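You operate a simulated robot arm through the tools that you are given. There is no shell and no other tool.

The job below is to be done with a simulated robot arm. You get a single attempt, and the scene is never put back.

JOB
Level the cure board, then stand the purple oblong mould on it.
Fine: turn each foot wheel till its bubble lies between the lines, and put the dust cover back over the mould left on the mat.

Only the result counts: the job must be done as asked and must still hold three seconds after the hand-in. Knocking over, shifting, dropping, spilling or breaking anything else fails it. A push-on lid holds only when it is set on centred and level and pressed home; a screw cap is set on level and turned clockwise until tight.

ROBOT AND FRAMES
A 6-joint arm with a fingered hand, fixed in place. Base frame: the origin is on the floor under the middle of its stand, x ahead of it, y to its left, z up; the work surface is at about z = 0.86. Readings come in m, rad, newtons and seconds.
With the tool pointing down near the work surface it reaches from about 0.34 to 0.74 m from the base axis. Its first joint turns from -2.007 to 2.007 rad. Payload 4 kg.
The tool frame sits at the grasp point between the pads (the TCP): z along the fingers, y along the line on which they close. The tips reach 0.026 m beyond it. The gripper opens to 0.132 m; its body begins 0.073 m behind the TCP. The gripper is a hand of 4 fingers: y runs from the thumb to the fingers, the wrist lies at [0, 0, -0.239] in the tool frame, and closing takes about 1.5 s.
Orientation is that of the tool frame in the base frame, as a unit quaternion [w, x, y, z]. With the fingers straight down and closing along the base's y, the tool's x points along the base's -x, its y along +y and its z along -z.

CONTROLS
- The arm moves only by the tool nudge_tool. Its argument "rows" is a list that holds one entry, the list of rows, each a list of 6 numbers: the shift along the base's x, y, z in m, then the turn, a rotation vector about the base's x, y, z in rad. In form: [[[tx, ty, tz, rx, ry, rz], ...]]. A call has 1 to 20 rows; each row shifts and turns the commanded pose from where the row before left it. "jaw" is the opening, from 0 (shut) to 1 (fully open), set as the call begins (left out, the last holds). Rows are played at 5 a second. More than 0.05 m and 0.15 rad between two rows, or a gripper value outside its range, and nothing of the call is played. A pose out of reach is approached as far as the arm can. The call stops where the force on the tool passes 40 N (or 10 N more than at its start, if that is more) or the arm is blocked; 0.2 s more then pass. The fingers move at their own pace (about 0.153 m/s each) and stop on an object; they squeeze with about 26 N. The grip force told is the motor's: it shows also when the fingers shut on nothing. Time passes only in rows, and 0.2 s behind the last, so rows that do not move let the fingers close. It gives the time, the measured TCP pose, the force on the tool (base axes), the opening and the grip force at its end, in the units of the frame above (readings bear some noise), with the torque about the TCP (base axes, N m) and any sound that the robot's microphone picked up.
- Cameras (640 x 400 px; columns grow to the right, rows downward): "scene" is fixed at [0.0508, 0.6502, 1.4695]; the picture's right is [-0.75, -0.66, 0.00], its down [-0.61, 0.68, -0.40] and it looks along [0.27, -0.30, -0.92] (base axes); focal length 220 px, centre (320, 200). "wrist" rides on the gripper at [0.068, 0.002, -0.097] in the tool frame; the picture's right is [-0.03, 1.00, 0.00], its down [-0.82, -0.02, -0.58] and it looks along [-0.58, -0.02, 0.82] (tool axes); focal length 270 px, centre (320, 200). There is no depth. A picture from a camera that has moved, and an enlarged one, comes with that camera's place and axes in the base frame and with its lens.
- camera(camera): a new picture of that camera. No time passes.
- slide_trunk(by): slides the trunk up (or, below 0, down) by that many m; the arm rides with it, the base frame stays. It gives what a move gives, with no picture.
- set_fingers(finger1, finger2, finger3, thumb_bend): sets how far each is bent, from 0 (flat) to 100 (curled in); at 30 the hand is open as for a grip, at 70 the pads meet at the TCP. One left out holds its place. A second passes; each finger stops where it meets its share of the squeeze, and holds until it gets a number again. A gripper value or a shape takes the hand back. It gives what a move gives, with no picture; readings hold the bend of each and the force on the fingers (four entries, about 0 where the hand has none), thumb and palm.
- preshape(shape): the hand has 4 fingers and takes this shape, open, in about a second: jaw (thumb against the fingers, like two jaws); tri (thumb and two fingers); tip (a fingertip pinch); poke (one finger out to press); point (the index stretched); flat (the hand flat); cup (the hand cupped); fist (a fist). The gripper value then closes the fingers along that shape, each until it touches; the sizes above hold for jaw. It gives what a move gives, with no picture.
- zoom(camera, box): a new picture of the part [left, top, right, bottom] of that camera's present view, enlarged. No time passes.
- hand_in(): hands the job in; it is judged then, once.

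Places have to be worked out from the pictures, the camera data and where the tool is seen. Open the gripper and draw the arm clear of the work before you hand the job in, unless the task says otherwise.

The tools are called by a JSON object that holds its "op" and its "data". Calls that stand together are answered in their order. nudge_tool: Moves the arm, as the interface text tells. Its arguments: {"type":"object","properties":{"rows":{"type":"array","items":{"type":"array","items":{"type":"array","items":{"type":"number"}}}},"jaw":{"type":"number"}},"required":["rows"]} The other tools are called the same way: slide_trunk (by) moves the trunk up or down; preshape (shape) gives the hand a shape; set_fingers (finger1, finger2, finger3, thumb_bend) moves the fingers one by one; camera (camera) takes a picture; zoom (camera, box) takes an enlarged picture of a part of a camera's view; hand_in () hands the job in.

At the start:

```text
clock: 0.0
tcp_pos: [0.1235, 0.4011, 1.2089]
tcp_rot: [0.001, 0.0, 1.0, 0.0]
contact_force: [-0.6, -0.3, -0.3]
moment: [0.0, -0.02, 0.02]
finger_gap: 0.1318
grip_force: 0.1
shape: jaw
bend: [30.0, 30.0, 30.0, 30.0]
finger forces: [0.0, 0.0, 0.0, 0.0, 0.0, 0.0]
trunk travel left (down, up): [-0.925, 0.065]
```

scene: 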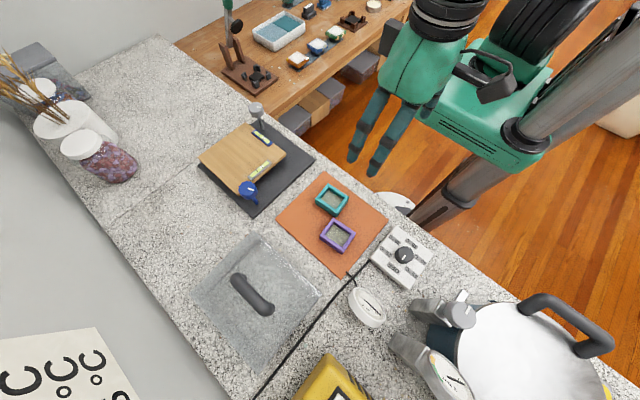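
wrist: 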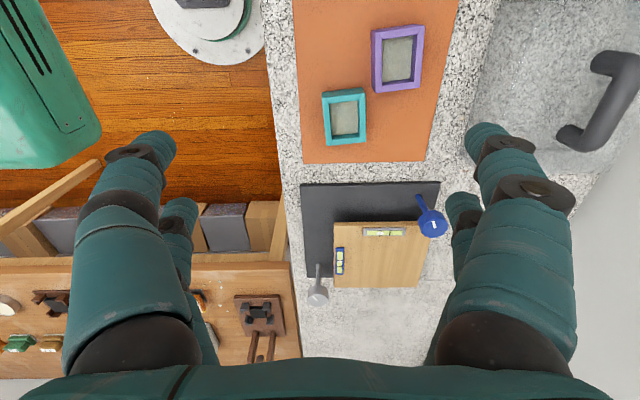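

I see a cure board with two bubble vials and wheels, an orange mat with teal and purple moulds, and a clear dust cover with a handle. I'll take enlarged pictures first.

{"op": "zoom", "data": {"camera": "scene", "box": [180, 80, 340, 220]}}

{"op": "zoom", "data": {"camera": "scene", "box": [180, 160, 440, 380]}}

{"op": "zoom", "data": {"camera": "wrist", "box": [290, 170, 470, 310]}}

{"op": "zoom", "data": {"camera": "wrist", "box": [290, 0, 640, 200]}}

```text
2.86 times, centred on (260, 150) of scene
camera zoom: at [0.0508, 0.6502, 1.4695], right [-0.75, -0.66, 0.0], down [-0.61, 0.68, -0.4], along [0.27, -0.3, -0.92], focal length 629 px, centre (491, 343)
```

zoom: 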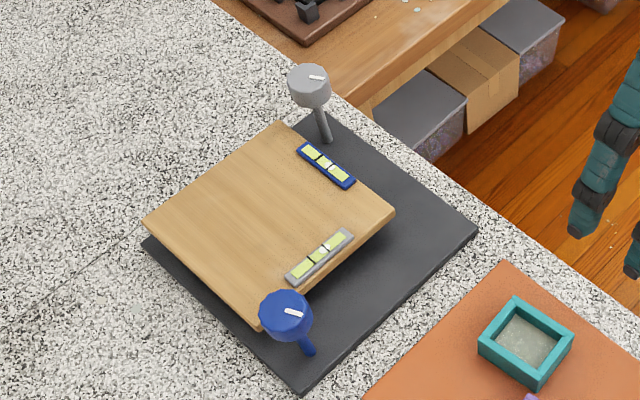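

```text
1.82 times, centred on (310, 270) of scene
camera zoom: at [0.0508, 0.6502, 1.4695], right [-0.75, -0.66, 0.0], down [-0.61, 0.68, -0.4], along [0.27, -0.3, -0.92], focal length 400 px, centre (338, 73)
```

zoom: 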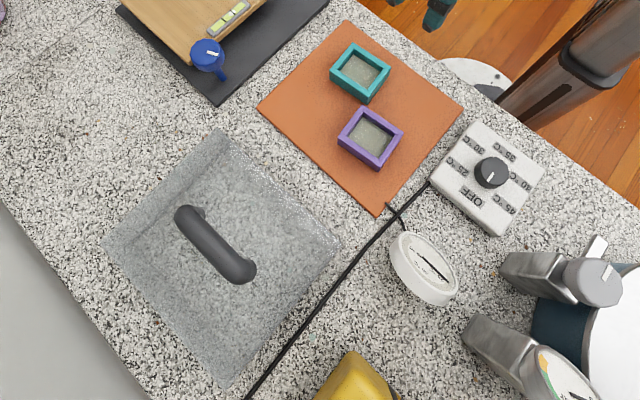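

```text
2.86 times, centred on (380, 240) of wrist
camera zoom: at [0.0543, 0.403, 1.3061], right [0.03, 1.0, 0.0], down [0.82, -0.02, 0.58], along [0.58, -0.02, -0.82], focal length 772 px, centre (149, 86)
```

zoom: 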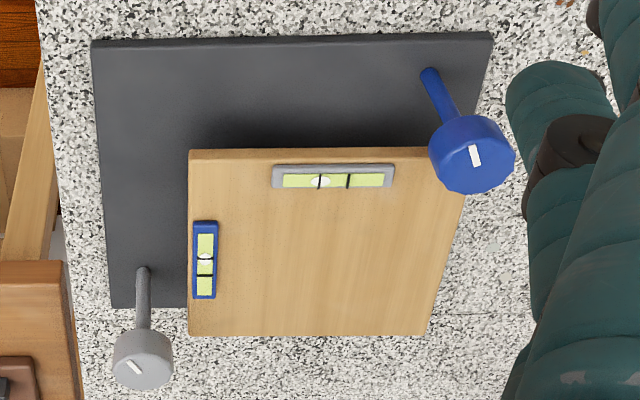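

```text
1.83 times, centred on (465, 100) of wrist
camera zoom: at [0.0543, 0.403, 1.3061], right [0.03, 1.0, 0.0], down [0.82, -0.02, 0.58], along [0.58, -0.02, -0.82], focal length 494 px, centre (55, 383)
```

zoom: 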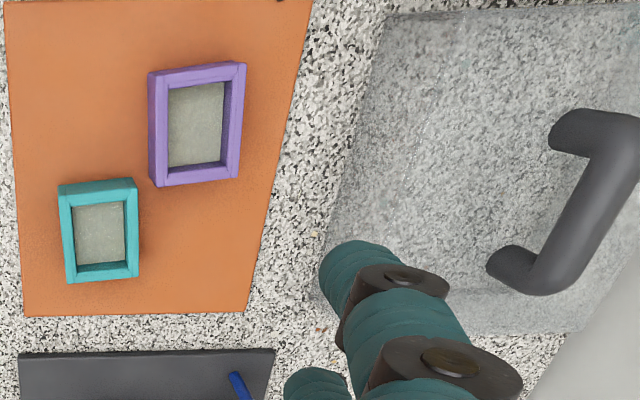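

Rough triangulation puts the blue knob at about (0.36, 0.58, 0.95), the grey knob at about (0.58, 0.375, 0.93), the board over x 0.39–0.59, y 0.42–0.60, and the purple mould at about (0.117, 0.505). I move the hand to look straight at the board and the vials.

{"op": "nudge_tool", "data": {"rows": [[[0.036, 0.02, -0.01, 0, 0, 0], [0.036, 0.02, -0.01, 0, 0, 0], [0.036, 0.02, -0.01, 0, 0, 0], [0.036, 0.02, -0.01, 0, 0, 0], [0.036, 0.02, -0.01, 0, 0, 0], [0, 0, 0, 0, 0, 0]]]}}

{"op": "camera", "data": {"camera": "wrist"}}

{"op": "camera", "data": {"camera": "scene"}}

```text
clock: 1.4
tcp_pos: [0.3038, 0.4992, 1.1607]
tcp_rot: [-0.001, -0.001, 1.0, 0.0]
contact_force: [-0.4, 0.0, 0.2]
moment: [0.0, 0.0, 0.04]
finger_gap: 0.132
grip_force: 0.0
shape: jaw
bend: [30.0, 30.0, 30.0, 30.0]
finger forces: [0.1, 0.0, 0.0, 0.0, 0.0, 0.0]
trunk travel left (down, up): [-0.925, 0.065]
```

```text
taken
camera wrist: at [0.2348, 0.5017, 1.2569], right [0.03, 1.0, 0.0], down [0.82, -0.02, 0.58], along [0.58, -0.01, -0.82], focal length 270 px, centre (320, 200)
```

wrist: 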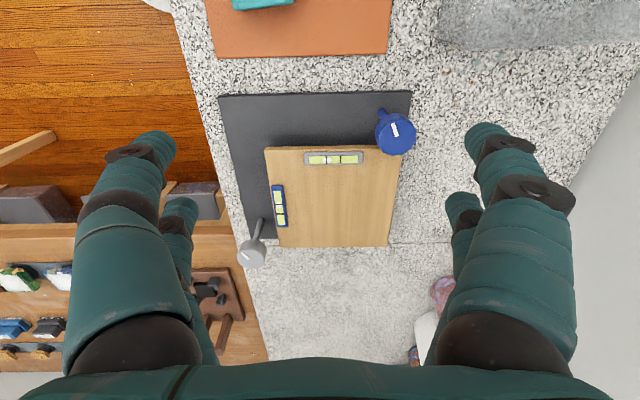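

```text
taken
```

scene: 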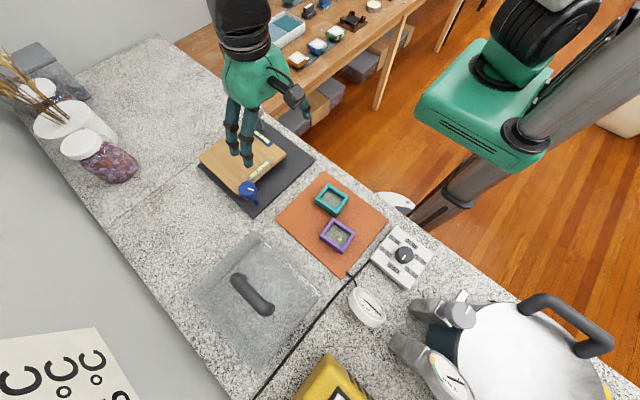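

The board is now centred in the view. I enlarge the vials and the knobs to read the bubbles.

{"op": "zoom", "data": {"camera": "wrist", "box": [210, 85, 420, 275]}}

{"op": "zoom", "data": {"camera": "wrist", "box": [290, 130, 380, 190]}}

{"op": "zoom", "data": {"camera": "wrist", "box": [230, 170, 320, 230]}}

{"op": "zoom", "data": {"camera": "scene", "box": [180, 0, 340, 220]}}

```text
2.11 times, centred on (315, 180) of wrist
camera zoom: at [0.2348, 0.5017, 1.2569], right [0.03, 1.0, 0.0], down [0.82, -0.02, 0.58], along [0.58, -0.01, -0.82], focal length 569 px, centre (330, 242)
```

zoom: 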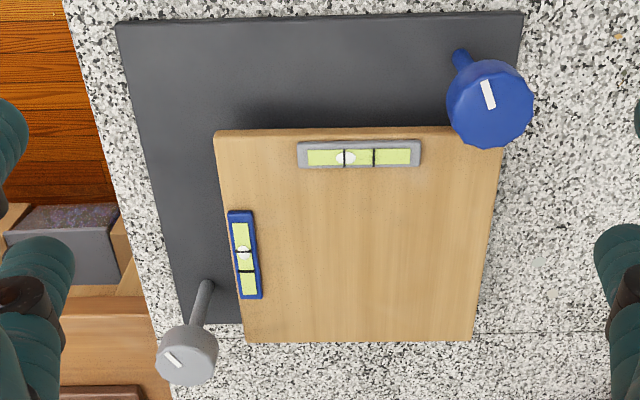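

```text
6.67 times, centred on (335, 160) of wrist
camera zoom: at [0.2348, 0.5017, 1.2569], right [0.03, 1.0, 0.0], down [0.82, -0.02, 0.58], along [0.58, -0.01, -0.82], focal length 1802 px, centre (220, 467)
```

zoom: 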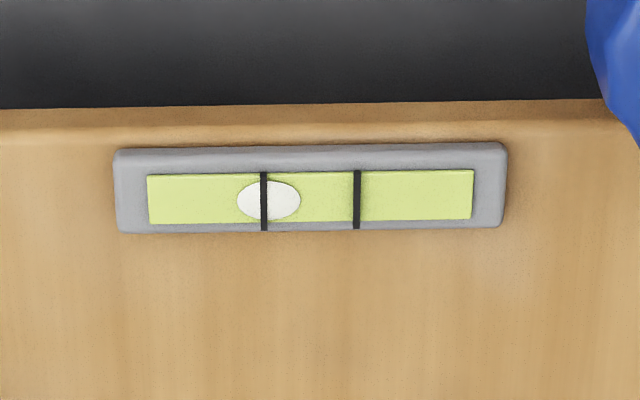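

```text
6.67 times, centred on (275, 200) of wrist
camera zoom: at [0.2348, 0.5017, 1.2569], right [0.03, 1.0, 0.0], down [0.82, -0.02, 0.58], along [0.58, -0.01, -0.82], focal length 1802 px, centre (620, 200)
```

zoom: 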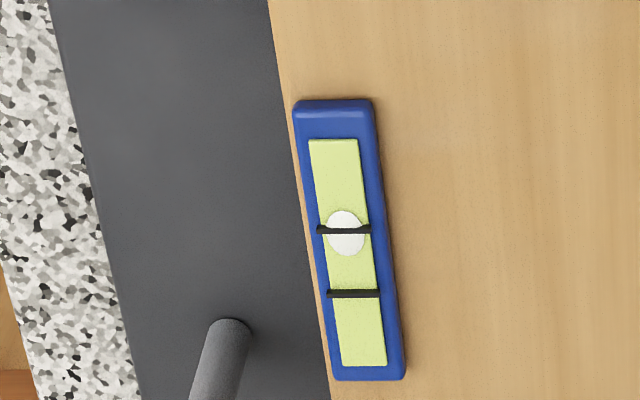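

```text
1.82 times, centred on (260, 110) of scene
camera zoom: at [0.0508, 0.6502, 1.4695], right [-0.75, -0.66, 0.0], down [-0.61, 0.68, -0.4], along [0.27, -0.3, -0.92], focal length 400 px, centre (429, 364)
```

zoom: 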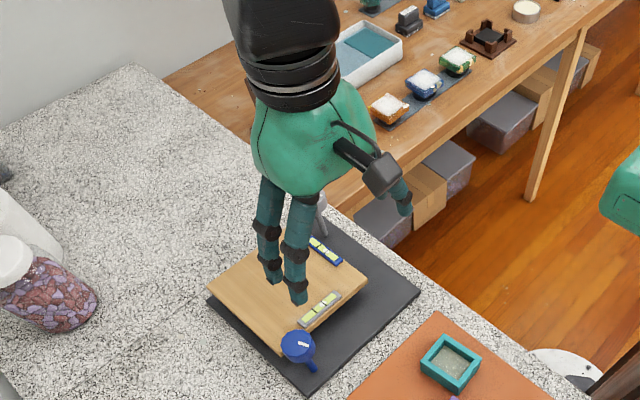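

The grey bubble sits toward −y and the blue bubble toward −x, each across a line. I go above the blue wheel for a closer look, with the tips staying well above it.

{"op": "nudge_tool", "data": {"rows": [[[0.02, 0.04, -0.03, 0, 0, 0], [0.02, 0.04, -0.03, 0, 0, 0], [0.006, 0.004, -0.02, 0, 0, 0], [0, 0, 0, 0, 0, 0]]]}}

{"op": "camera", "data": {"camera": "wrist"}}

{"op": "camera", "data": {"camera": "scene"}}

```text
refused: row 1 steps farther than a row can; nothing moved
```

```text
taken
camera wrist: at [0.2348, 0.5017, 1.2569], right [0.03, 1.0, 0.0], down [0.82, -0.02, 0.58], along [0.58, -0.01, -0.82], focal length 270 px, centre (320, 200)
```

wrist: 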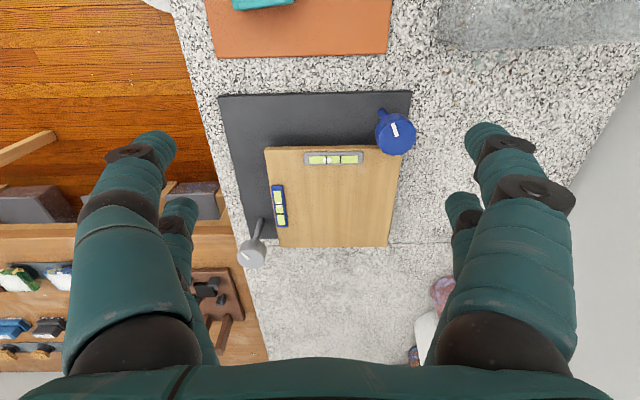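

```text
taken
```

scene: 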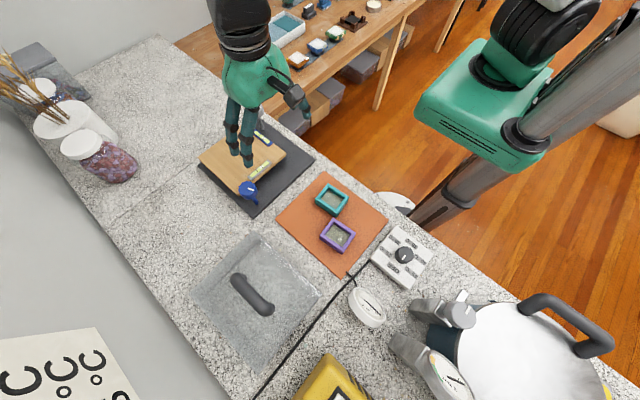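

The row was too long (over 0.05 m), so nothing moved. I split the same move into smaller rows.

{"op": "nudge_tool", "data": {"rows": [[[0.0115, 0.021, -0.02, 0, 0, 0], [0.0115, 0.021, -0.02, 0, 0, 0], [0.0115, 0.021, -0.02, 0, 0, 0], [0.0115, 0.021, -0.02, 0, 0, 0], [0, 0, 0, 0, 0, 0]]]}}

{"op": "camera", "data": {"camera": "wrist"}}

{"op": "camera", "data": {"camera": "scene"}}

```text
clock: 2.6
tcp_pos: [0.3488, 0.5811, 1.0789]
tcp_rot: [0.0, 0.001, 1.0, 0.0]
contact_force: [-0.8, -0.2, 0.5]
moment: [0.03, 0.01, 0.02]
finger_gap: 0.132
grip_force: 0.0
shape: jaw
bend: [30.0, 30.0, 30.0, 30.0]
finger forces: [0.1, 0.1, 0.0, 0.1, 0.0, 0.0]
trunk travel left (down, up): [-0.925, 0.065]
```

```text
taken
camera wrist: at [0.28, 0.5857, 1.1759], right [0.03, 1.0, 0.0], down [0.82, -0.02, 0.58], along [0.58, -0.02, -0.82], focal length 270 px, centre (320, 200)
```

wrist: 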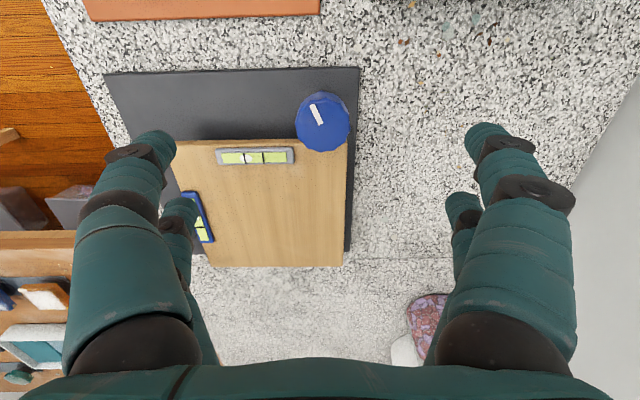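

```text
taken
```

scene: 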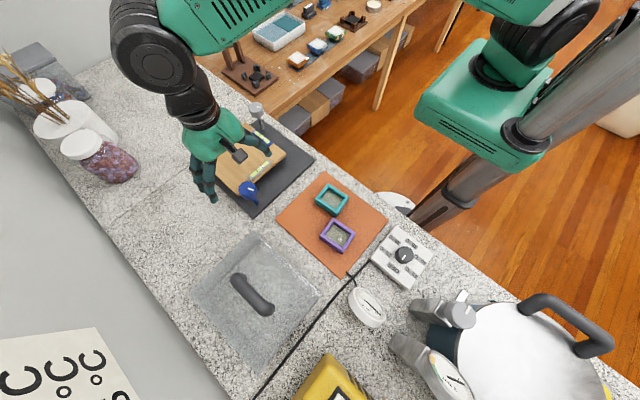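

The blue wheel's top comes out at about (0.354, 0.586, 0.957) and the board top at about z 0.918. I enlarge the knob from both cameras to judge its thickness.

{"op": "zoom", "data": {"camera": "scene", "box": [215, 160, 285, 215]}}

{"op": "zoom", "data": {"camera": "wrist", "box": [270, 70, 380, 170]}}

{"op": "zoom", "data": {"camera": "scene", "box": [160, 90, 300, 220]}}

```text
7.27 times, centred on (250, 188) of scene
camera zoom: at [0.0508, 0.6502, 1.4695], right [-0.75, -0.66, 0.0], down [-0.61, 0.68, -0.4], along [0.27, -0.3, -0.92], focal length 1601 px, centre (829, 291)
```

zoom: 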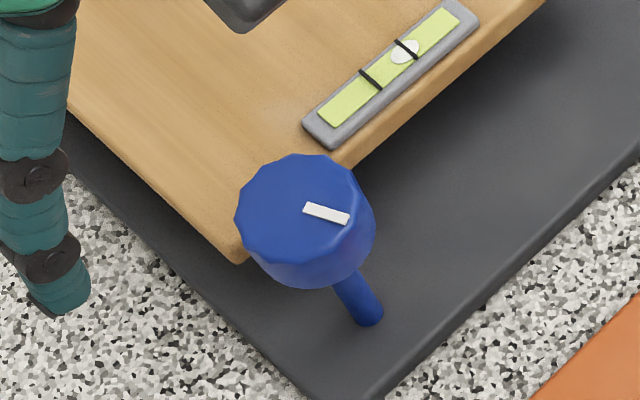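

```text
4.00 times, centred on (325, 120) of wrist
camera zoom: at [0.28, 0.5857, 1.1759], right [0.03, 1.0, 0.0], down [0.82, -0.02, 0.58], along [0.58, -0.02, -0.82], focal length 1081 px, centre (300, 520)
```

zoom: 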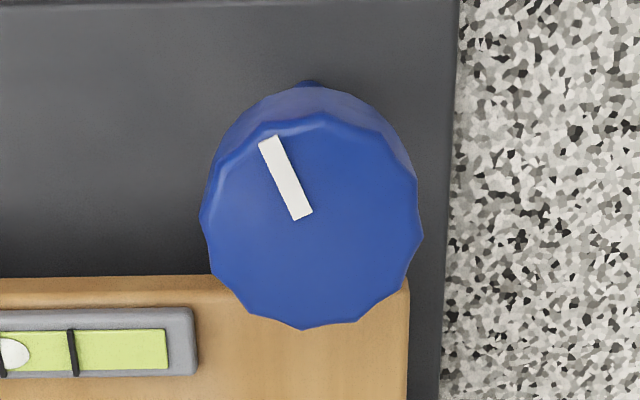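

```text
3.08 times, centred on (230, 155) of scene
camera zoom: at [0.0508, 0.6502, 1.4695], right [-0.75, -0.66, 0.0], down [-0.61, 0.68, -0.4], along [0.27, -0.3, -0.92], focal length 677 px, centre (597, 338)
```

zoom: 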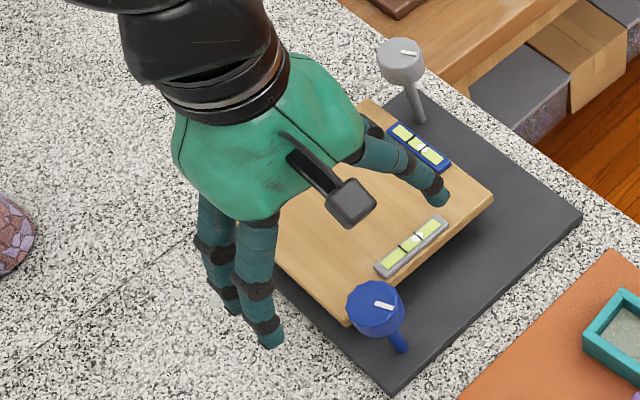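

The wheel is about 47 mm across and roughly 20 mm thick, with its top centre at about (0.358, 0.585, 0.958). I descend with the jaws open around it, keeping the tips above the board.

{"op": "nudge_tool", "data": {"rows": [[[0.009, 0.004, -0.02, 0, 0, 0], [0, 0, -0.03, 0, 0, 0], [0, 0, -0.03, 0, 0, 0], [0, 0, -0.03, 0, 0, 0], [0, 0, -0.01, 0, 0, 0], [0, 0, 0, 0, 0, 0]]], "jaw": 1.0}}

{"op": "camera", "data": {"camera": "wrist"}}

{"op": "zoom", "data": {"camera": "scene", "box": [160, 90, 300, 220]}}

```text
clock: 4.0
tcp_pos: [0.3582, 0.5875, 0.9595]
tcp_rot: [0.0, 0.001, 1.0, -0.001]
contact_force: [0.6, -0.4, -0.1]
moment: [0.01, 0.01, 0.05]
finger_gap: 0.1321
grip_force: 0.1
shape: jaw
bend: [30.0, 30.0, 30.0, 30.0]
finger forces: [0.0, 0.1, 0.0, 0.0, 0.0, 0.0]
trunk travel left (down, up): [-0.925, 0.065]
```

```text
taken
camera wrist: at [0.2896, 0.5909, 1.0555], right [0.03, 1.0, 0.0], down [0.82, -0.02, 0.58], along [0.58, -0.02, -0.82], focal length 270 px, centre (320, 200)
```

wrist: 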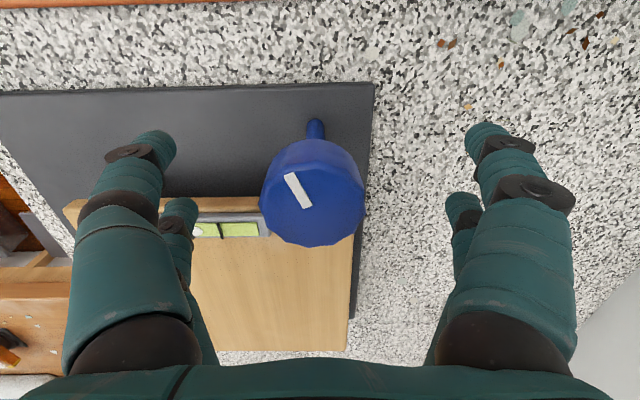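

```text
3.08 times, centred on (230, 155) of scene
camera zoom: at [0.0508, 0.6502, 1.4695], right [-0.75, -0.66, 0.0], down [-0.61, 0.68, -0.4], along [0.27, -0.3, -0.92], focal length 677 px, centre (597, 338)
```

zoom: 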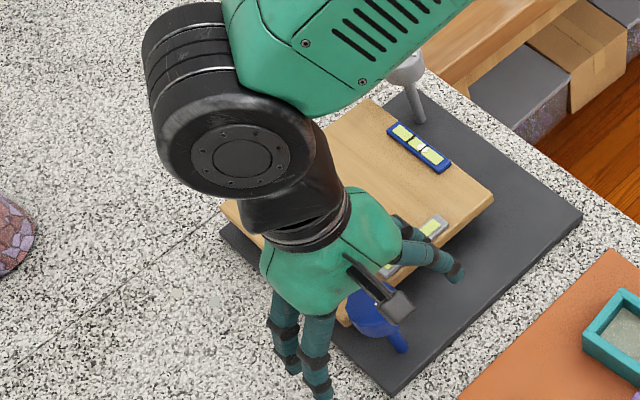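

The wheel is centred on the TCP, with its top about level with it and about 3 mm toward −y. I shift slightly, lower 4 mm and close on it.

{"op": "nudge_tool", "data": {"rows": [[[0, -0.003, -0.004, 0, 0, 0], [0, 0, 0, 0, 0, 0]]]}}

{"op": "nudge_tool", "data": {"rows": [[[0, 0, 0, 0, 0, 0], [0, 0, 0, 0, 0, 0], [0, 0, 0, 0, 0, 0], [0, 0, 0, 0, 0, 0], [0, 0, 0, 0, 0, 0], [0, 0, 0, 0, 0, 0], [0, 0, 0, 0, 0, 0], [0, 0, 0, 0, 0, 0]]], "jaw": 0.25}}

{"op": "camera", "data": {"camera": "wrist"}}

```text
clock: 4.6
tcp_pos: [0.3593, 0.5857, 0.9556]
tcp_rot: [0.0, 0.001, 1.0, 0.0]
contact_force: [-1.0, -0.8, -0.5]
moment: [0.0, 0.01, -0.03]
finger_gap: 0.132
grip_force: 0.0
shape: jaw
bend: [30.0, 30.0, 30.0, 30.0]
finger forces: [0.1, 0.0, 0.1, 0.1, 0.0, 0.1]
trunk travel left (down, up): [-0.925, 0.065]
```

```text
clock: 6.4
tcp_pos: [0.359, 0.5845, 0.9566]
tcp_rot: [-0.001, 0.001, 1.0, 0.0]
contact_force: [0.4, 0.9, -0.3]
moment: [0.01, 0.0, 0.01]
finger_gap: 0.0334
grip_force: 0.0
shape: jaw
bend: [73.0, 73.0, 73.0, 70.0]
finger forces: [0.1, 0.1, 0.0, 0.0, 0.0, 0.1]
trunk travel left (down, up): [-0.925, 0.065]
```

```text
taken
camera wrist: at [0.2891, 0.5881, 1.0519], right [0.03, 1.0, 0.0], down [0.82, -0.02, 0.58], along [0.58, -0.02, -0.82], focal length 270 px, centre (320, 200)
```

wrist: 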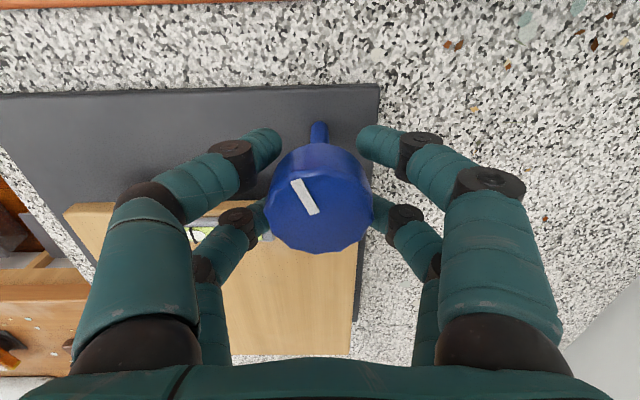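

The four finger pads sit in front and behind the wheel's middle and have not met it yet at 33 mm. I close further.

{"op": "nudge_tool", "data": {"rows": [[[0, 0, 0, 0, 0, 0], [0, 0, 0, 0, 0, 0], [0, 0, 0, 0, 0, 0], [0, 0, 0, 0, 0, 0]]], "jaw": 0.0}}

{"op": "camera", "data": {"camera": "wrist"}}

```text
clock: 7.4
tcp_pos: [0.3582, 0.5846, 0.9509]
tcp_rot: [-0.003, -0.001, 1.0, -0.004]
contact_force: [-3.0, -6.0, -36.2]
moment: [-0.19, 0.15, 0.06]
finger_gap: 0.0107
grip_force: 25.7
shape: jaw
bend: [72.0, 72.0, 72.0, 74.0]
finger forces: [25.6, 24.2, 24.3, 0.0, 25.4, 0.0]
trunk travel left (down, up): [-0.925, 0.065]
```

```text
taken
camera wrist: at [0.2895, 0.5884, 1.0467], right [0.03, 1.0, -0.01], down [0.82, -0.02, 0.57], along [0.57, -0.02, -0.82], focal length 270 px, centre (320, 200)
```

wrist: 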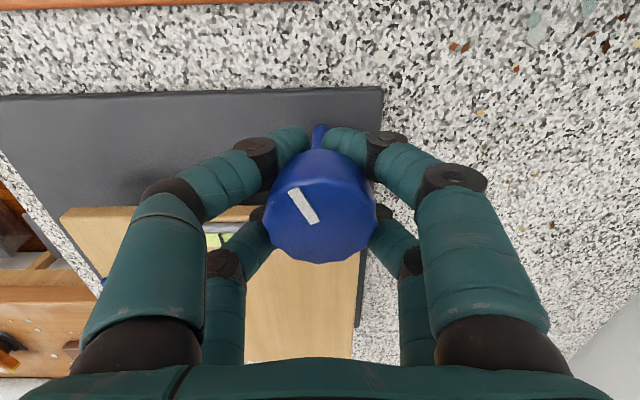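

The force reading shows the tips curled under the wheel and are pulling on it, which is not wanted. I open at once, rise about 15 mm and will grip the wheel's side with the fingertips instead.

{"op": "nudge_tool", "data": {"rows": [[[0, 0, 0, 0, 0, 0], [0, 0, 0, 0, 0, 0], [0, 0, 0, 0, 0, 0], [0, 0, 0, 0, 0, 0], [0, 0, 0.007, 0, 0, 0], [0, 0, 0.008, 0, 0, 0], [0, 0, 0, 0, 0, 0]]], "jaw": 0.5}}

{"op": "camera", "data": {"camera": "wrist"}}

{"op": "zoom", "data": {"camera": "scene", "box": [160, 90, 300, 220]}}

```text
clock: 9.0
tcp_pos: [0.3589, 0.5847, 0.9708]
tcp_rot: [0.0, 0.001, 1.0, 0.0]
contact_force: [0.0, 0.4, -0.2]
moment: [0.0, -0.01, 0.02]
finger_gap: 0.0655
grip_force: 0.1
shape: jaw
bend: [73.0, 73.0, 73.0, 70.0]
finger forces: [0.0, 0.0, 0.0, 0.0, 0.0, 0.1]
trunk travel left (down, up): [-0.925, 0.065]
```

```text
taken
camera wrist: at [0.2893, 0.588, 1.067], right [0.03, 1.0, 0.0], down [0.82, -0.02, 0.58], along [0.58, -0.02, -0.82], focal length 270 px, centre (320, 200)
```

wrist: 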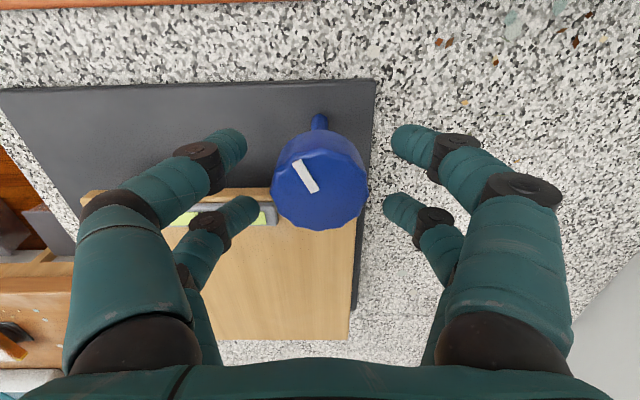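

```text
3.08 times, centred on (230, 155) of scene
camera zoom: at [0.0508, 0.6502, 1.4695], right [-0.75, -0.66, 0.0], down [-0.61, 0.68, -0.4], along [0.27, -0.3, -0.92], focal length 677 px, centre (597, 338)
```

zoom: 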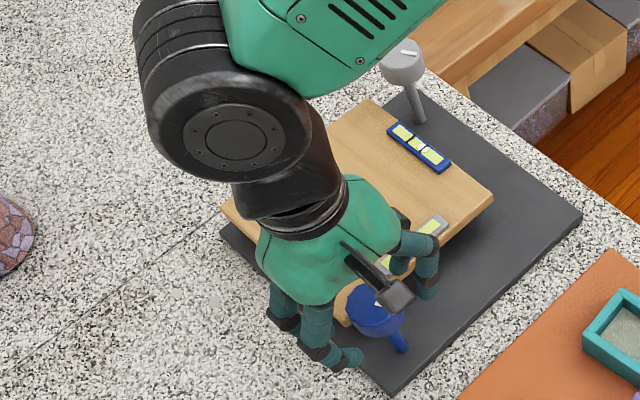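

The wheel has not turned and nothing is disturbed. The jaw shape's finger pairs straddle a round wheel poorly, so I rise and look at the "tri" shape.

{"op": "nudge_tool", "data": {"rows": [[[0, 0, 0.03, 0, 0, 0], [0, 0, 0.03, 0, 0, 0], [0, 0, 0.01, 0, 0, 0], [0, 0, 0, 0, 0, 0]]], "jaw": 1.0}}

{"op": "preshape", "data": {"shape": "tri"}}

{"op": "camera", "data": {"camera": "wrist"}}

{"op": "zoom", "data": {"camera": "scene", "box": [160, 90, 300, 220]}}

```text
clock: 10.0
tcp_pos: [0.3578, 0.5846, 1.0407]
tcp_rot: [0.0, 0.001, 1.0, 0.0]
contact_force: [-0.3, 0.5, -0.7]
moment: [0.03, -0.01, -0.01]
finger_gap: 0.1318
grip_force: 0.2
shape: jaw
bend: [30.0, 30.0, 30.0, 30.0]
finger forces: [0.0, 0.1, 0.1, 0.1, 0.0, 0.1]
trunk travel left (down, up): [-0.925, 0.065]
```

```text
clock: 10.9
tcp_pos: [0.3582, 0.5839, 1.0402]
tcp_rot: [0.0, 0.001, 1.0, 0.0]
contact_force: [-0.1, -0.2, 0.1]
moment: [-0.03, 0.02, 0.03]
finger_gap: 0.132
grip_force: 0.0
shape: tri
bend: [30.0, 30.0, 30.0, 30.0]
finger forces: [0.0, 0.1, 0.1, 0.1, 0.0, 0.1]
trunk travel left (down, up): [-0.925, 0.065]
```

```text
taken
camera wrist: at [0.2893, 0.5879, 1.1369], right [0.03, 1.0, 0.0], down [0.82, -0.02, 0.58], along [0.58, -0.02, -0.82], focal length 270 px, centre (320, 200)
```

wrist: 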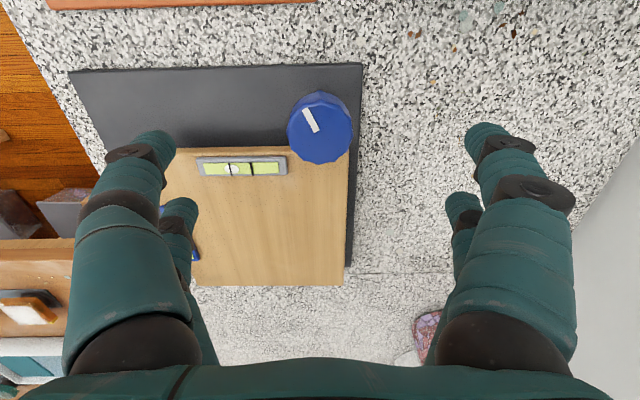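

```text
3.08 times, centred on (230, 155) of scene
camera zoom: at [0.0508, 0.6502, 1.4695], right [-0.75, -0.66, 0.0], down [-0.61, 0.68, -0.4], along [0.27, -0.3, -0.92], focal length 677 px, centre (597, 338)
```

zoom: 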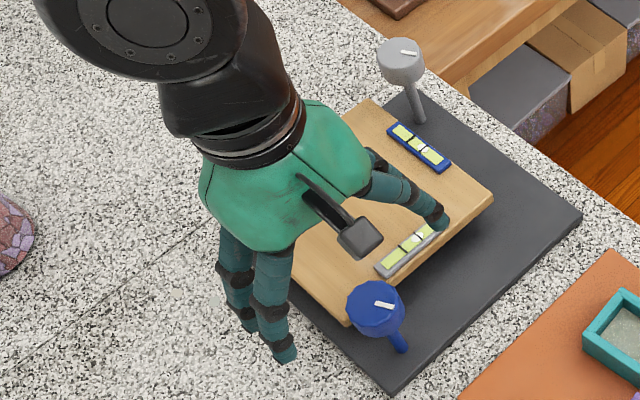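

The open "tri" shape looks the same as "jaw" when open. I try "tip" and look again.

{"op": "preshape", "data": {"shape": "tip"}}

{"op": "camera", "data": {"camera": "wrist"}}

```text
clock: 11.8
tcp_pos: [0.359, 0.5836, 1.041]
tcp_rot: [-0.001, 0.0, 1.0, 0.0]
contact_force: [-0.1, 0.8, 0.1]
moment: [0.01, -0.03, -0.01]
finger_gap: 0.1317
grip_force: 0.1
shape: tip
bend: [30.0, 30.0, 30.0, 30.0]
finger forces: [0.0, 0.2, 0.0, 0.0, 0.0, 0.0]
trunk travel left (down, up): [-0.925, 0.065]
```

```text
taken
camera wrist: at [0.2893, 0.5879, 1.1369], right [0.03, 1.0, 0.0], down [0.82, -0.02, 0.58], along [0.58, -0.02, -0.82], focal length 270 px, centre (320, 200)
```

wrist: 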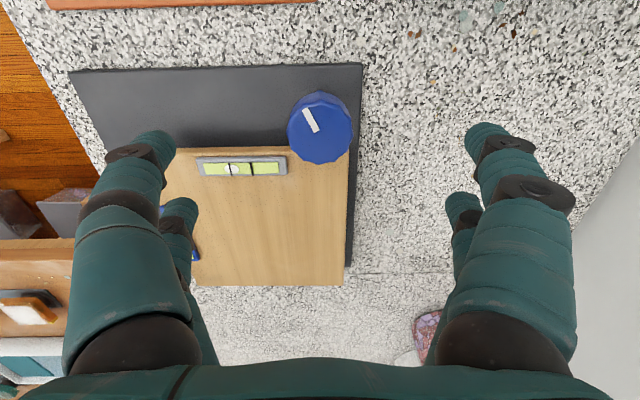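

"Tip" also looks alike when open. A four-finger cage grip on the wheel's side should wedge well if the tips meet it at mid-height, so I return to "jaw" and descend to TCP z ≈ 0.971.

{"op": "preshape", "data": {"shape": "jaw"}}

{"op": "nudge_tool", "data": {"rows": [[[0, 0, -0.03, 0, 0, 0], [0, 0, -0.03, 0, 0, 0], [0, 0, -0.009, 0, 0, 0], [0, 0, 0, 0, 0, 0]]], "jaw": 1.0}}

{"op": "nudge_tool", "data": {"rows": [[[0, 0, 0, 0, 0, 0], [0, 0, 0, 0, 0, 0], [0, 0, 0, 0, 0, 0], [0, 0, 0, 0, 0, 0], [0, 0, 0, 0, 0, 0], [0, 0, 0, 0, 0, 0]]], "jaw": 0.25}}

{"op": "camera", "data": {"camera": "wrist"}}

```text
clock: 12.7
tcp_pos: [0.3586, 0.5841, 1.0408]
tcp_rot: [-0.001, 0.0, 1.0, 0.0]
contact_force: [-0.3, 0.1, 0.3]
moment: [0.0, 0.03, 0.02]
finger_gap: 0.1321
grip_force: 0.0
shape: jaw
bend: [30.0, 30.0, 30.0, 30.0]
finger forces: [0.0, 0.1, 0.1, 0.0, 0.0, 0.1]
trunk travel left (down, up): [-0.925, 0.065]
```

```text
clock: 13.7
tcp_pos: [0.3571, 0.5836, 0.9717]
tcp_rot: [0.0, 0.0, 1.0, 0.0]
contact_force: [0.1, 0.4, -0.2]
moment: [0.01, 0.0, -0.01]
finger_gap: 0.132
grip_force: 0.1
shape: jaw
bend: [30.0, 30.0, 30.0, 30.0]
finger forces: [0.0, 0.0, 0.0, 0.0, 0.1, 0.0]
trunk travel left (down, up): [-0.925, 0.065]
```

```text
clock: 15.1
tcp_pos: [0.3587, 0.5841, 0.9713]
tcp_rot: [0.0, 0.0, 1.0, 0.0]
contact_force: [-0.4, 0.4, 0.5]
moment: [0.0, 0.03, 0.01]
finger_gap: 0.0336
grip_force: 0.0
shape: jaw
bend: [73.0, 73.0, 73.0, 70.0]
finger forces: [0.1, 0.0, 0.0, 0.0, 0.0, 0.1]
trunk travel left (down, up): [-0.925, 0.065]
```

```text
taken
camera wrist: at [0.2893, 0.5878, 1.068], right [0.03, 1.0, 0.0], down [0.82, -0.02, 0.58], along [0.58, -0.02, -0.82], focal length 270 px, centre (320, 200)
```

wrist: 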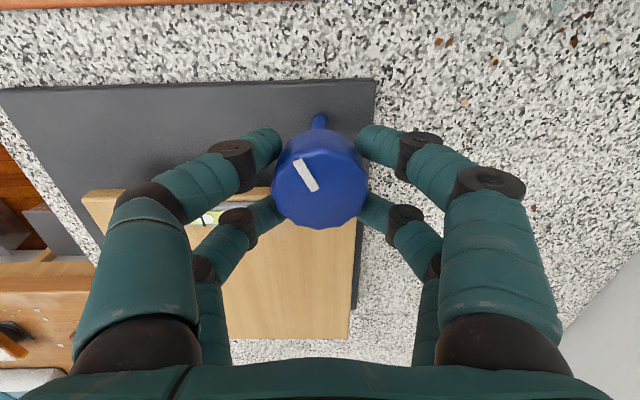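

The tips are now around the wheel's side with no force yet. I close gently and check the vertical force.

{"op": "nudge_tool", "data": {"rows": [[[0, 0, 0, 0, 0, 0], [0, 0, 0, 0, 0, 0], [0, 0, 0, 0, 0, 0]]], "jaw": 0.12}}

{"op": "camera", "data": {"camera": "wrist"}}

```text
clock: 15.9
tcp_pos: [0.3594, 0.5847, 0.9716]
tcp_rot: [0.001, 0.001, 1.0, -0.001]
contact_force: [0.5, 0.0, -3.6]
moment: [-0.01, 0.03, 0.01]
finger_gap: 0.0204
grip_force: 26.5
shape: jaw
bend: [73.0, 73.0, 73.0, 70.0]
finger forces: [25.6, 23.8, 22.7, 0.0, 21.4, 0.0]
trunk travel left (down, up): [-0.925, 0.065]
```

```text
taken
camera wrist: at [0.2894, 0.5878, 1.0675], right [0.03, 1.0, 0.0], down [0.82, -0.02, 0.58], along [0.58, -0.02, -0.82], focal length 270 px, centre (320, 200)
```

wrist: 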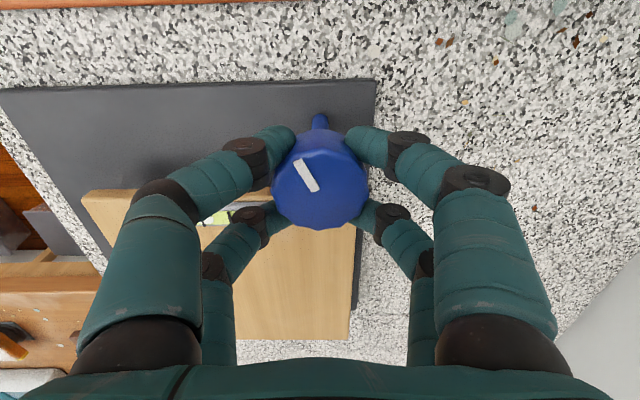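

Now the grip is solid (26 N) with little vertical force. I turn the wheel 0.4 rad counter-clockwise (seen from above) as a test.

{"op": "nudge_tool", "data": {"rows": [[[0, 0, 0, 0, 0, 0.1], [0, 0, 0, 0, 0, 0.1], [0, 0, 0, 0, 0, 0.1], [0, 0, 0, 0, 0, 0.1], [0, 0, 0, 0, 0, 0]]]}}

{"op": "camera", "data": {"camera": "wrist"}}

{"op": "zoom", "data": {"camera": "scene", "box": [160, 90, 300, 220]}}

```text
clock: 17.1
tcp_pos: [0.3578, 0.5854, 0.9717]
tcp_rot: [0.0, -0.198, 0.98, 0.0]
contact_force: [-0.9, -0.7, -5.8]
moment: [-0.04, 0.02, 0.0]
finger_gap: 0.0203
grip_force: 26.3
shape: jaw
bend: [73.0, 73.0, 73.0, 70.0]
finger forces: [26.1, 23.7, 22.2, 0.0, 21.3, 0.0]
trunk travel left (down, up): [-0.925, 0.065]
```

```text
taken
camera wrist: at [0.2942, 0.5613, 1.0676], right [-0.37, 0.93, 0.0], down [0.76, 0.3, 0.58], along [0.54, 0.21, -0.82], focal length 270 px, centre (320, 200)
```

wrist: 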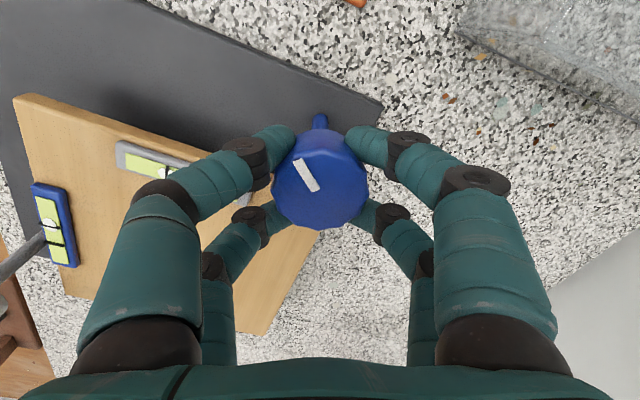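

```text
3.08 times, centred on (230, 155) of scene
camera zoom: at [0.0508, 0.6502, 1.4695], right [-0.75, -0.66, 0.0], down [-0.61, 0.68, -0.4], along [0.27, -0.3, -0.92], focal length 677 px, centre (597, 338)
```

zoom: 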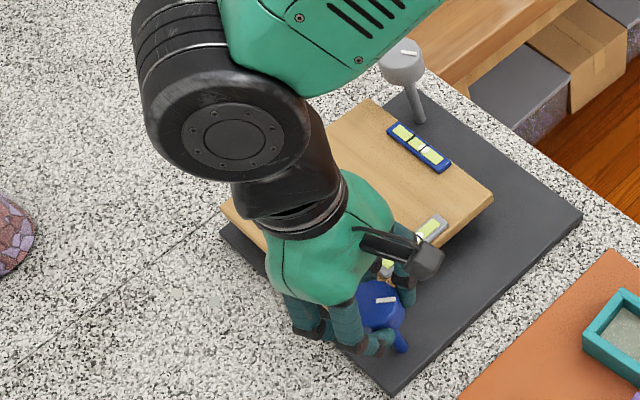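

The wheel turned with the hand without slipping. I enlarge the vials to see which bubble moved and which way.

{"op": "zoom", "data": {"camera": "wrist", "box": [10, 130, 210, 280]}}

{"op": "zoom", "data": {"camera": "scene", "box": [235, 115, 315, 165]}}

{"op": "zoom", "data": {"camera": "scene", "box": [275, 150, 315, 190]}}

```text
2.67 times, centred on (110, 205) of wrist
camera zoom: at [0.2942, 0.5613, 1.0676], right [-0.37, 0.93, 0.0], down [0.76, 0.3, 0.58], along [0.54, 0.21, -0.82], focal length 721 px, centre (880, 187)
```

zoom: 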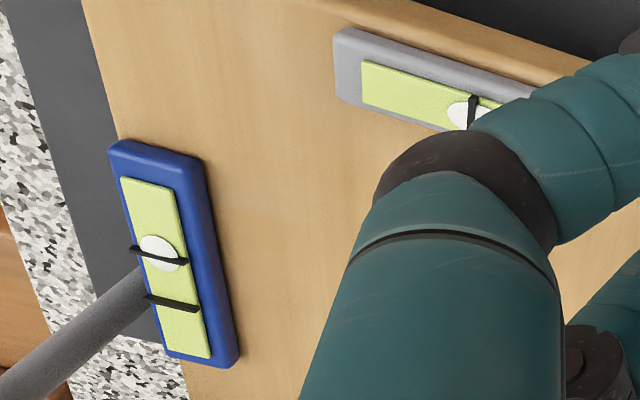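

```text
8.00 times, centred on (275, 140) of scene
camera zoom: at [0.0508, 0.6502, 1.4695], right [-0.75, -0.66, 0.0], down [-0.61, 0.68, -0.4], along [0.27, -0.3, -0.92], focal length 1761 px, centre (680, 680)
```

zoom: 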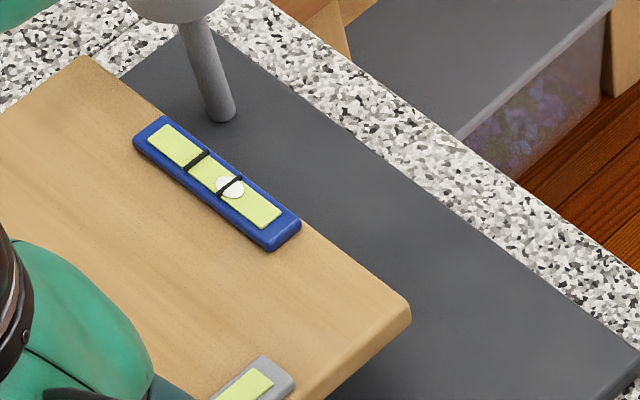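

```text
10.00 times, centred on (295, 170) of scene
camera zoom: at [0.0508, 0.6502, 1.4695], right [-0.75, -0.66, 0.0], down [-0.61, 0.68, -0.4], along [0.27, -0.3, -0.92], focal length 2201 px, centre (570, 500)
```

zoom: 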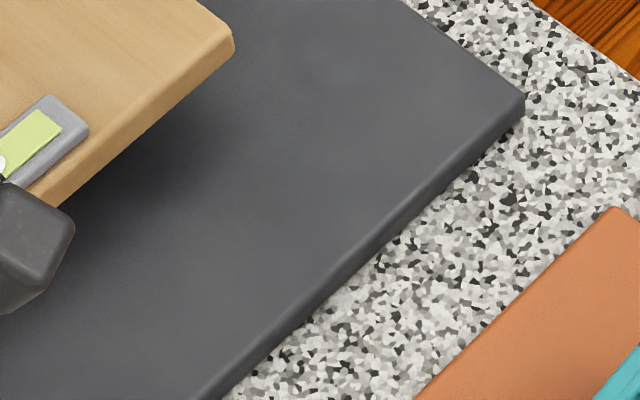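

The bubble shifts are too small to tell yet. I turn another 0.4 rad the same way and compare.

{"op": "nudge_tool", "data": {"rows": [[[0, 0, 0, 0, 0, 0.1], [0, 0, 0, 0, 0, 0.1], [0, 0, 0, 0, 0, 0.1], [0, 0, 0, 0, 0, 0.1], [0, 0, 0, 0, 0, 0]]]}}

{"op": "camera", "data": {"camera": "wrist"}}

{"op": "zoom", "data": {"camera": "scene", "box": [235, 115, 315, 165]}}

{"op": "zoom", "data": {"camera": "wrist", "box": [0, 60, 200, 260]}}

```text
clock: 18.3
tcp_pos: [0.3584, 0.5853, 0.9709]
tcp_rot: [-0.001, -0.39, 0.921, 0.0]
contact_force: [-1.3, -0.6, -7.6]
moment: [-0.04, 0.03, 0.0]
finger_gap: 0.0202
grip_force: 25.9
shape: jaw
bend: [73.0, 73.0, 73.0, 70.0]
finger forces: [26.5, 23.9, 22.1, 0.0, 21.2, 0.0]
trunk travel left (down, up): [-0.925, 0.065]
```

```text
taken
camera wrist: at [0.3089, 0.5388, 1.0677], right [-0.7, 0.71, 0.0], down [0.58, 0.57, 0.58], along [0.41, 0.4, -0.82], focal length 270 px, centre (320, 200)
```

wrist: 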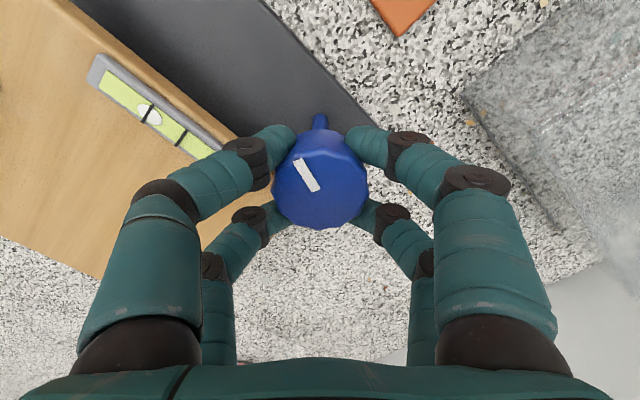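

```text
8.00 times, centred on (275, 140) of scene
camera zoom: at [0.0508, 0.6502, 1.4695], right [-0.75, -0.66, 0.0], down [-0.61, 0.68, -0.4], along [0.27, -0.3, -0.92], focal length 1761 px, centre (680, 680)
```

zoom: 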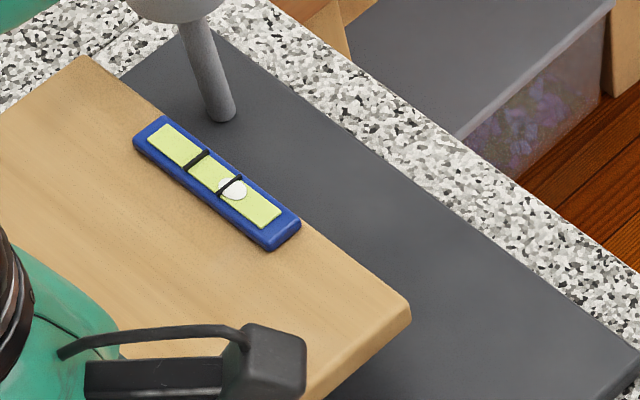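

```text
2.00 times, centred on (100, 160) of wrist
camera zoom: at [0.3089, 0.5388, 1.0677], right [-0.7, 0.71, 0.0], down [0.58, 0.57, 0.58], along [0.41, 0.4, -0.82], focal length 541 px, centre (760, 280)
```

zoom: 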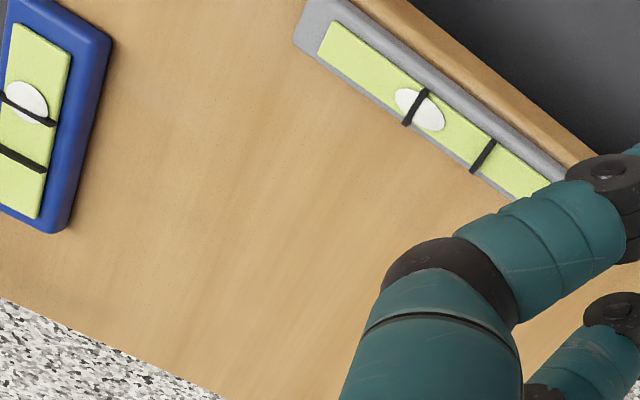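

The blue bubble moved slightly further out (toward −x), so this wheel drives the blue vial and clockwise is right. The estimate is about 2.5 rad clockwise from here, so I turn 1.4 rad now.

{"op": "nudge_tool", "data": {"rows": [[[0, 0, 0, 0, 0, -0.1], [0, 0, 0, 0, 0, -0.1], [0, 0, 0, 0, 0, -0.1], [0, 0, 0, 0, 0, -0.1], [0, 0, 0, 0, 0, -0.1], [0, 0, 0, 0, 0, -0.1], [0, 0, 0, 0, 0, -0.1], [0, 0, 0, 0, 0, -0.1], [0, 0, 0, 0, 0, -0.1], [0, 0, 0, 0, 0, -0.1], [0, 0, 0, 0, 0, -0.1], [0, 0, 0, 0, 0, -0.1], [0, 0, 0, 0, 0, -0.1], [0, 0, 0, 0, 0, -0.1], [0, 0, 0, 0, 0, 0]]]}}

{"op": "camera", "data": {"camera": "wrist"}}

{"op": "zoom", "data": {"camera": "scene", "box": [235, 115, 315, 165]}}

```text
clock: 21.5
tcp_pos: [0.3577, 0.5856, 0.9708]
tcp_rot: [0.0, 0.296, 0.955, -0.001]
contact_force: [-1.3, -6.6, -9.1]
moment: [-0.1, 0.07, -0.01]
finger_gap: 0.0201
grip_force: 26.2
shape: jaw
bend: [73.0, 73.0, 73.0, 70.0]
finger forces: [25.4, 24.2, 25.7, 0.0, 23.1, 0.0]
trunk travel left (down, up): [-0.925, 0.065]
```

```text
taken
camera wrist: at [0.3025, 0.6261, 1.0677], right [0.59, 0.81, 0.0], down [0.66, -0.48, 0.58], along [0.47, -0.34, -0.82], focal length 270 px, centre (320, 200)
```

wrist: 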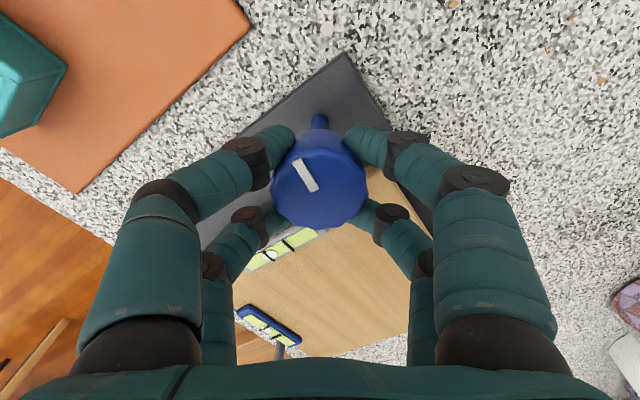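

```text
8.00 times, centred on (275, 140) of scene
camera zoom: at [0.0508, 0.6502, 1.4695], right [-0.75, -0.66, 0.0], down [-0.61, 0.68, -0.4], along [0.27, -0.3, -0.92], focal length 1761 px, centre (680, 680)
```

zoom: 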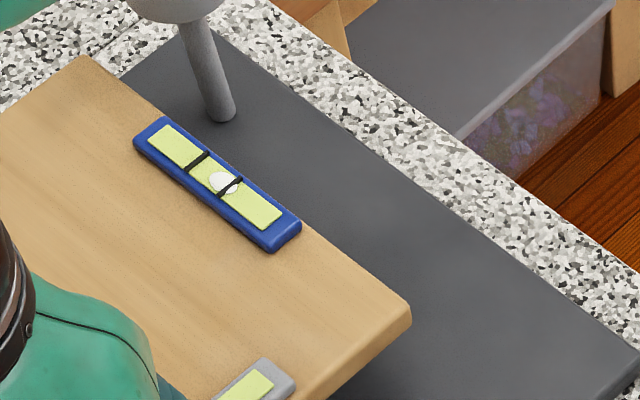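

Clockwise turning moved the blue bubble inward by about 11 of the 14+11 px needed, so roughly 1.8 rad remains. I continue 0.9 rad with this grip.

{"op": "nudge_tool", "data": {"rows": [[[0, 0, 0, 0, 0, -0.1], [0, 0, 0, 0, 0, -0.1], [0, 0, 0, 0, 0, -0.1], [0, 0, 0, 0, 0, -0.1], [0, 0, 0, 0, 0, -0.1], [0, 0, 0, 0, 0, -0.1], [0, 0, 0, 0, 0, -0.1], [0, 0, 0, 0, 0, -0.1], [0, 0, 0, 0, 0, -0.1], [0, 0, 0, 0, 0, 0]]]}}

{"op": "camera", "data": {"camera": "wrist"}}

{"op": "zoom", "data": {"camera": "scene", "box": [235, 115, 315, 165]}}

```text
clock: 23.7
tcp_pos: [0.3568, 0.5832, 0.9711]
tcp_rot: [0.001, 0.683, 0.731, -0.001]
contact_force: [-5.7, -12.1, -11.7]
moment: [-0.2, 0.11, 0.04]
finger_gap: 0.0199
grip_force: 26.0
shape: jaw
bend: [73.0, 73.0, 73.0, 70.0]
finger forces: [24.1, 26.1, 28.1, 0.0, 22.2, 0.0]
trunk travel left (down, up): [-0.925, 0.065]
```

```text
taken
camera wrist: at [0.3546, 0.6539, 1.0677], right [1.0, 0.04, 0.0], down [0.04, -0.81, 0.58], along [0.02, -0.58, -0.82], focal length 270 px, centre (320, 200)
```

wrist: 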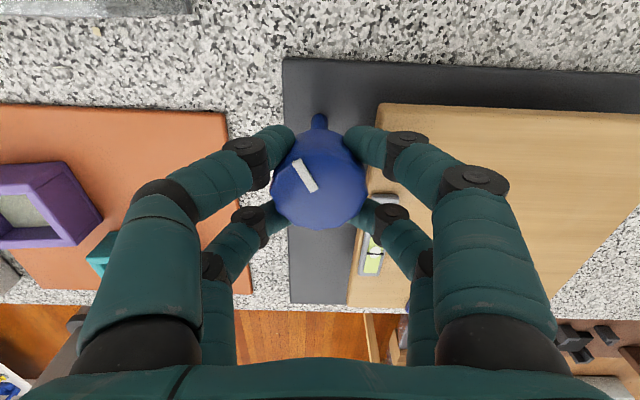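

```text
8.00 times, centred on (275, 140) of scene
camera zoom: at [0.0508, 0.6502, 1.4695], right [-0.75, -0.66, 0.0], down [-0.61, 0.68, -0.4], along [0.27, -0.3, -0.92], focal length 1761 px, centre (680, 680)
```

zoom: 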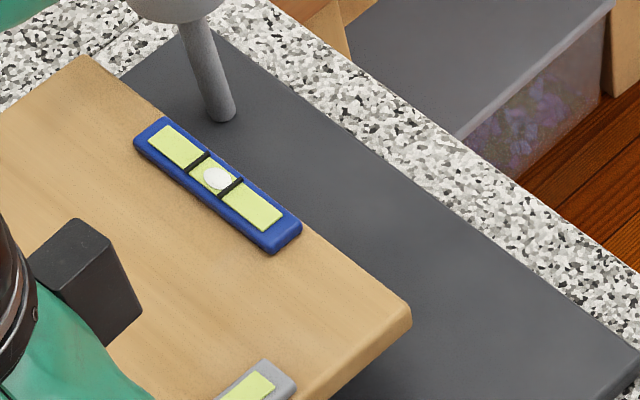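

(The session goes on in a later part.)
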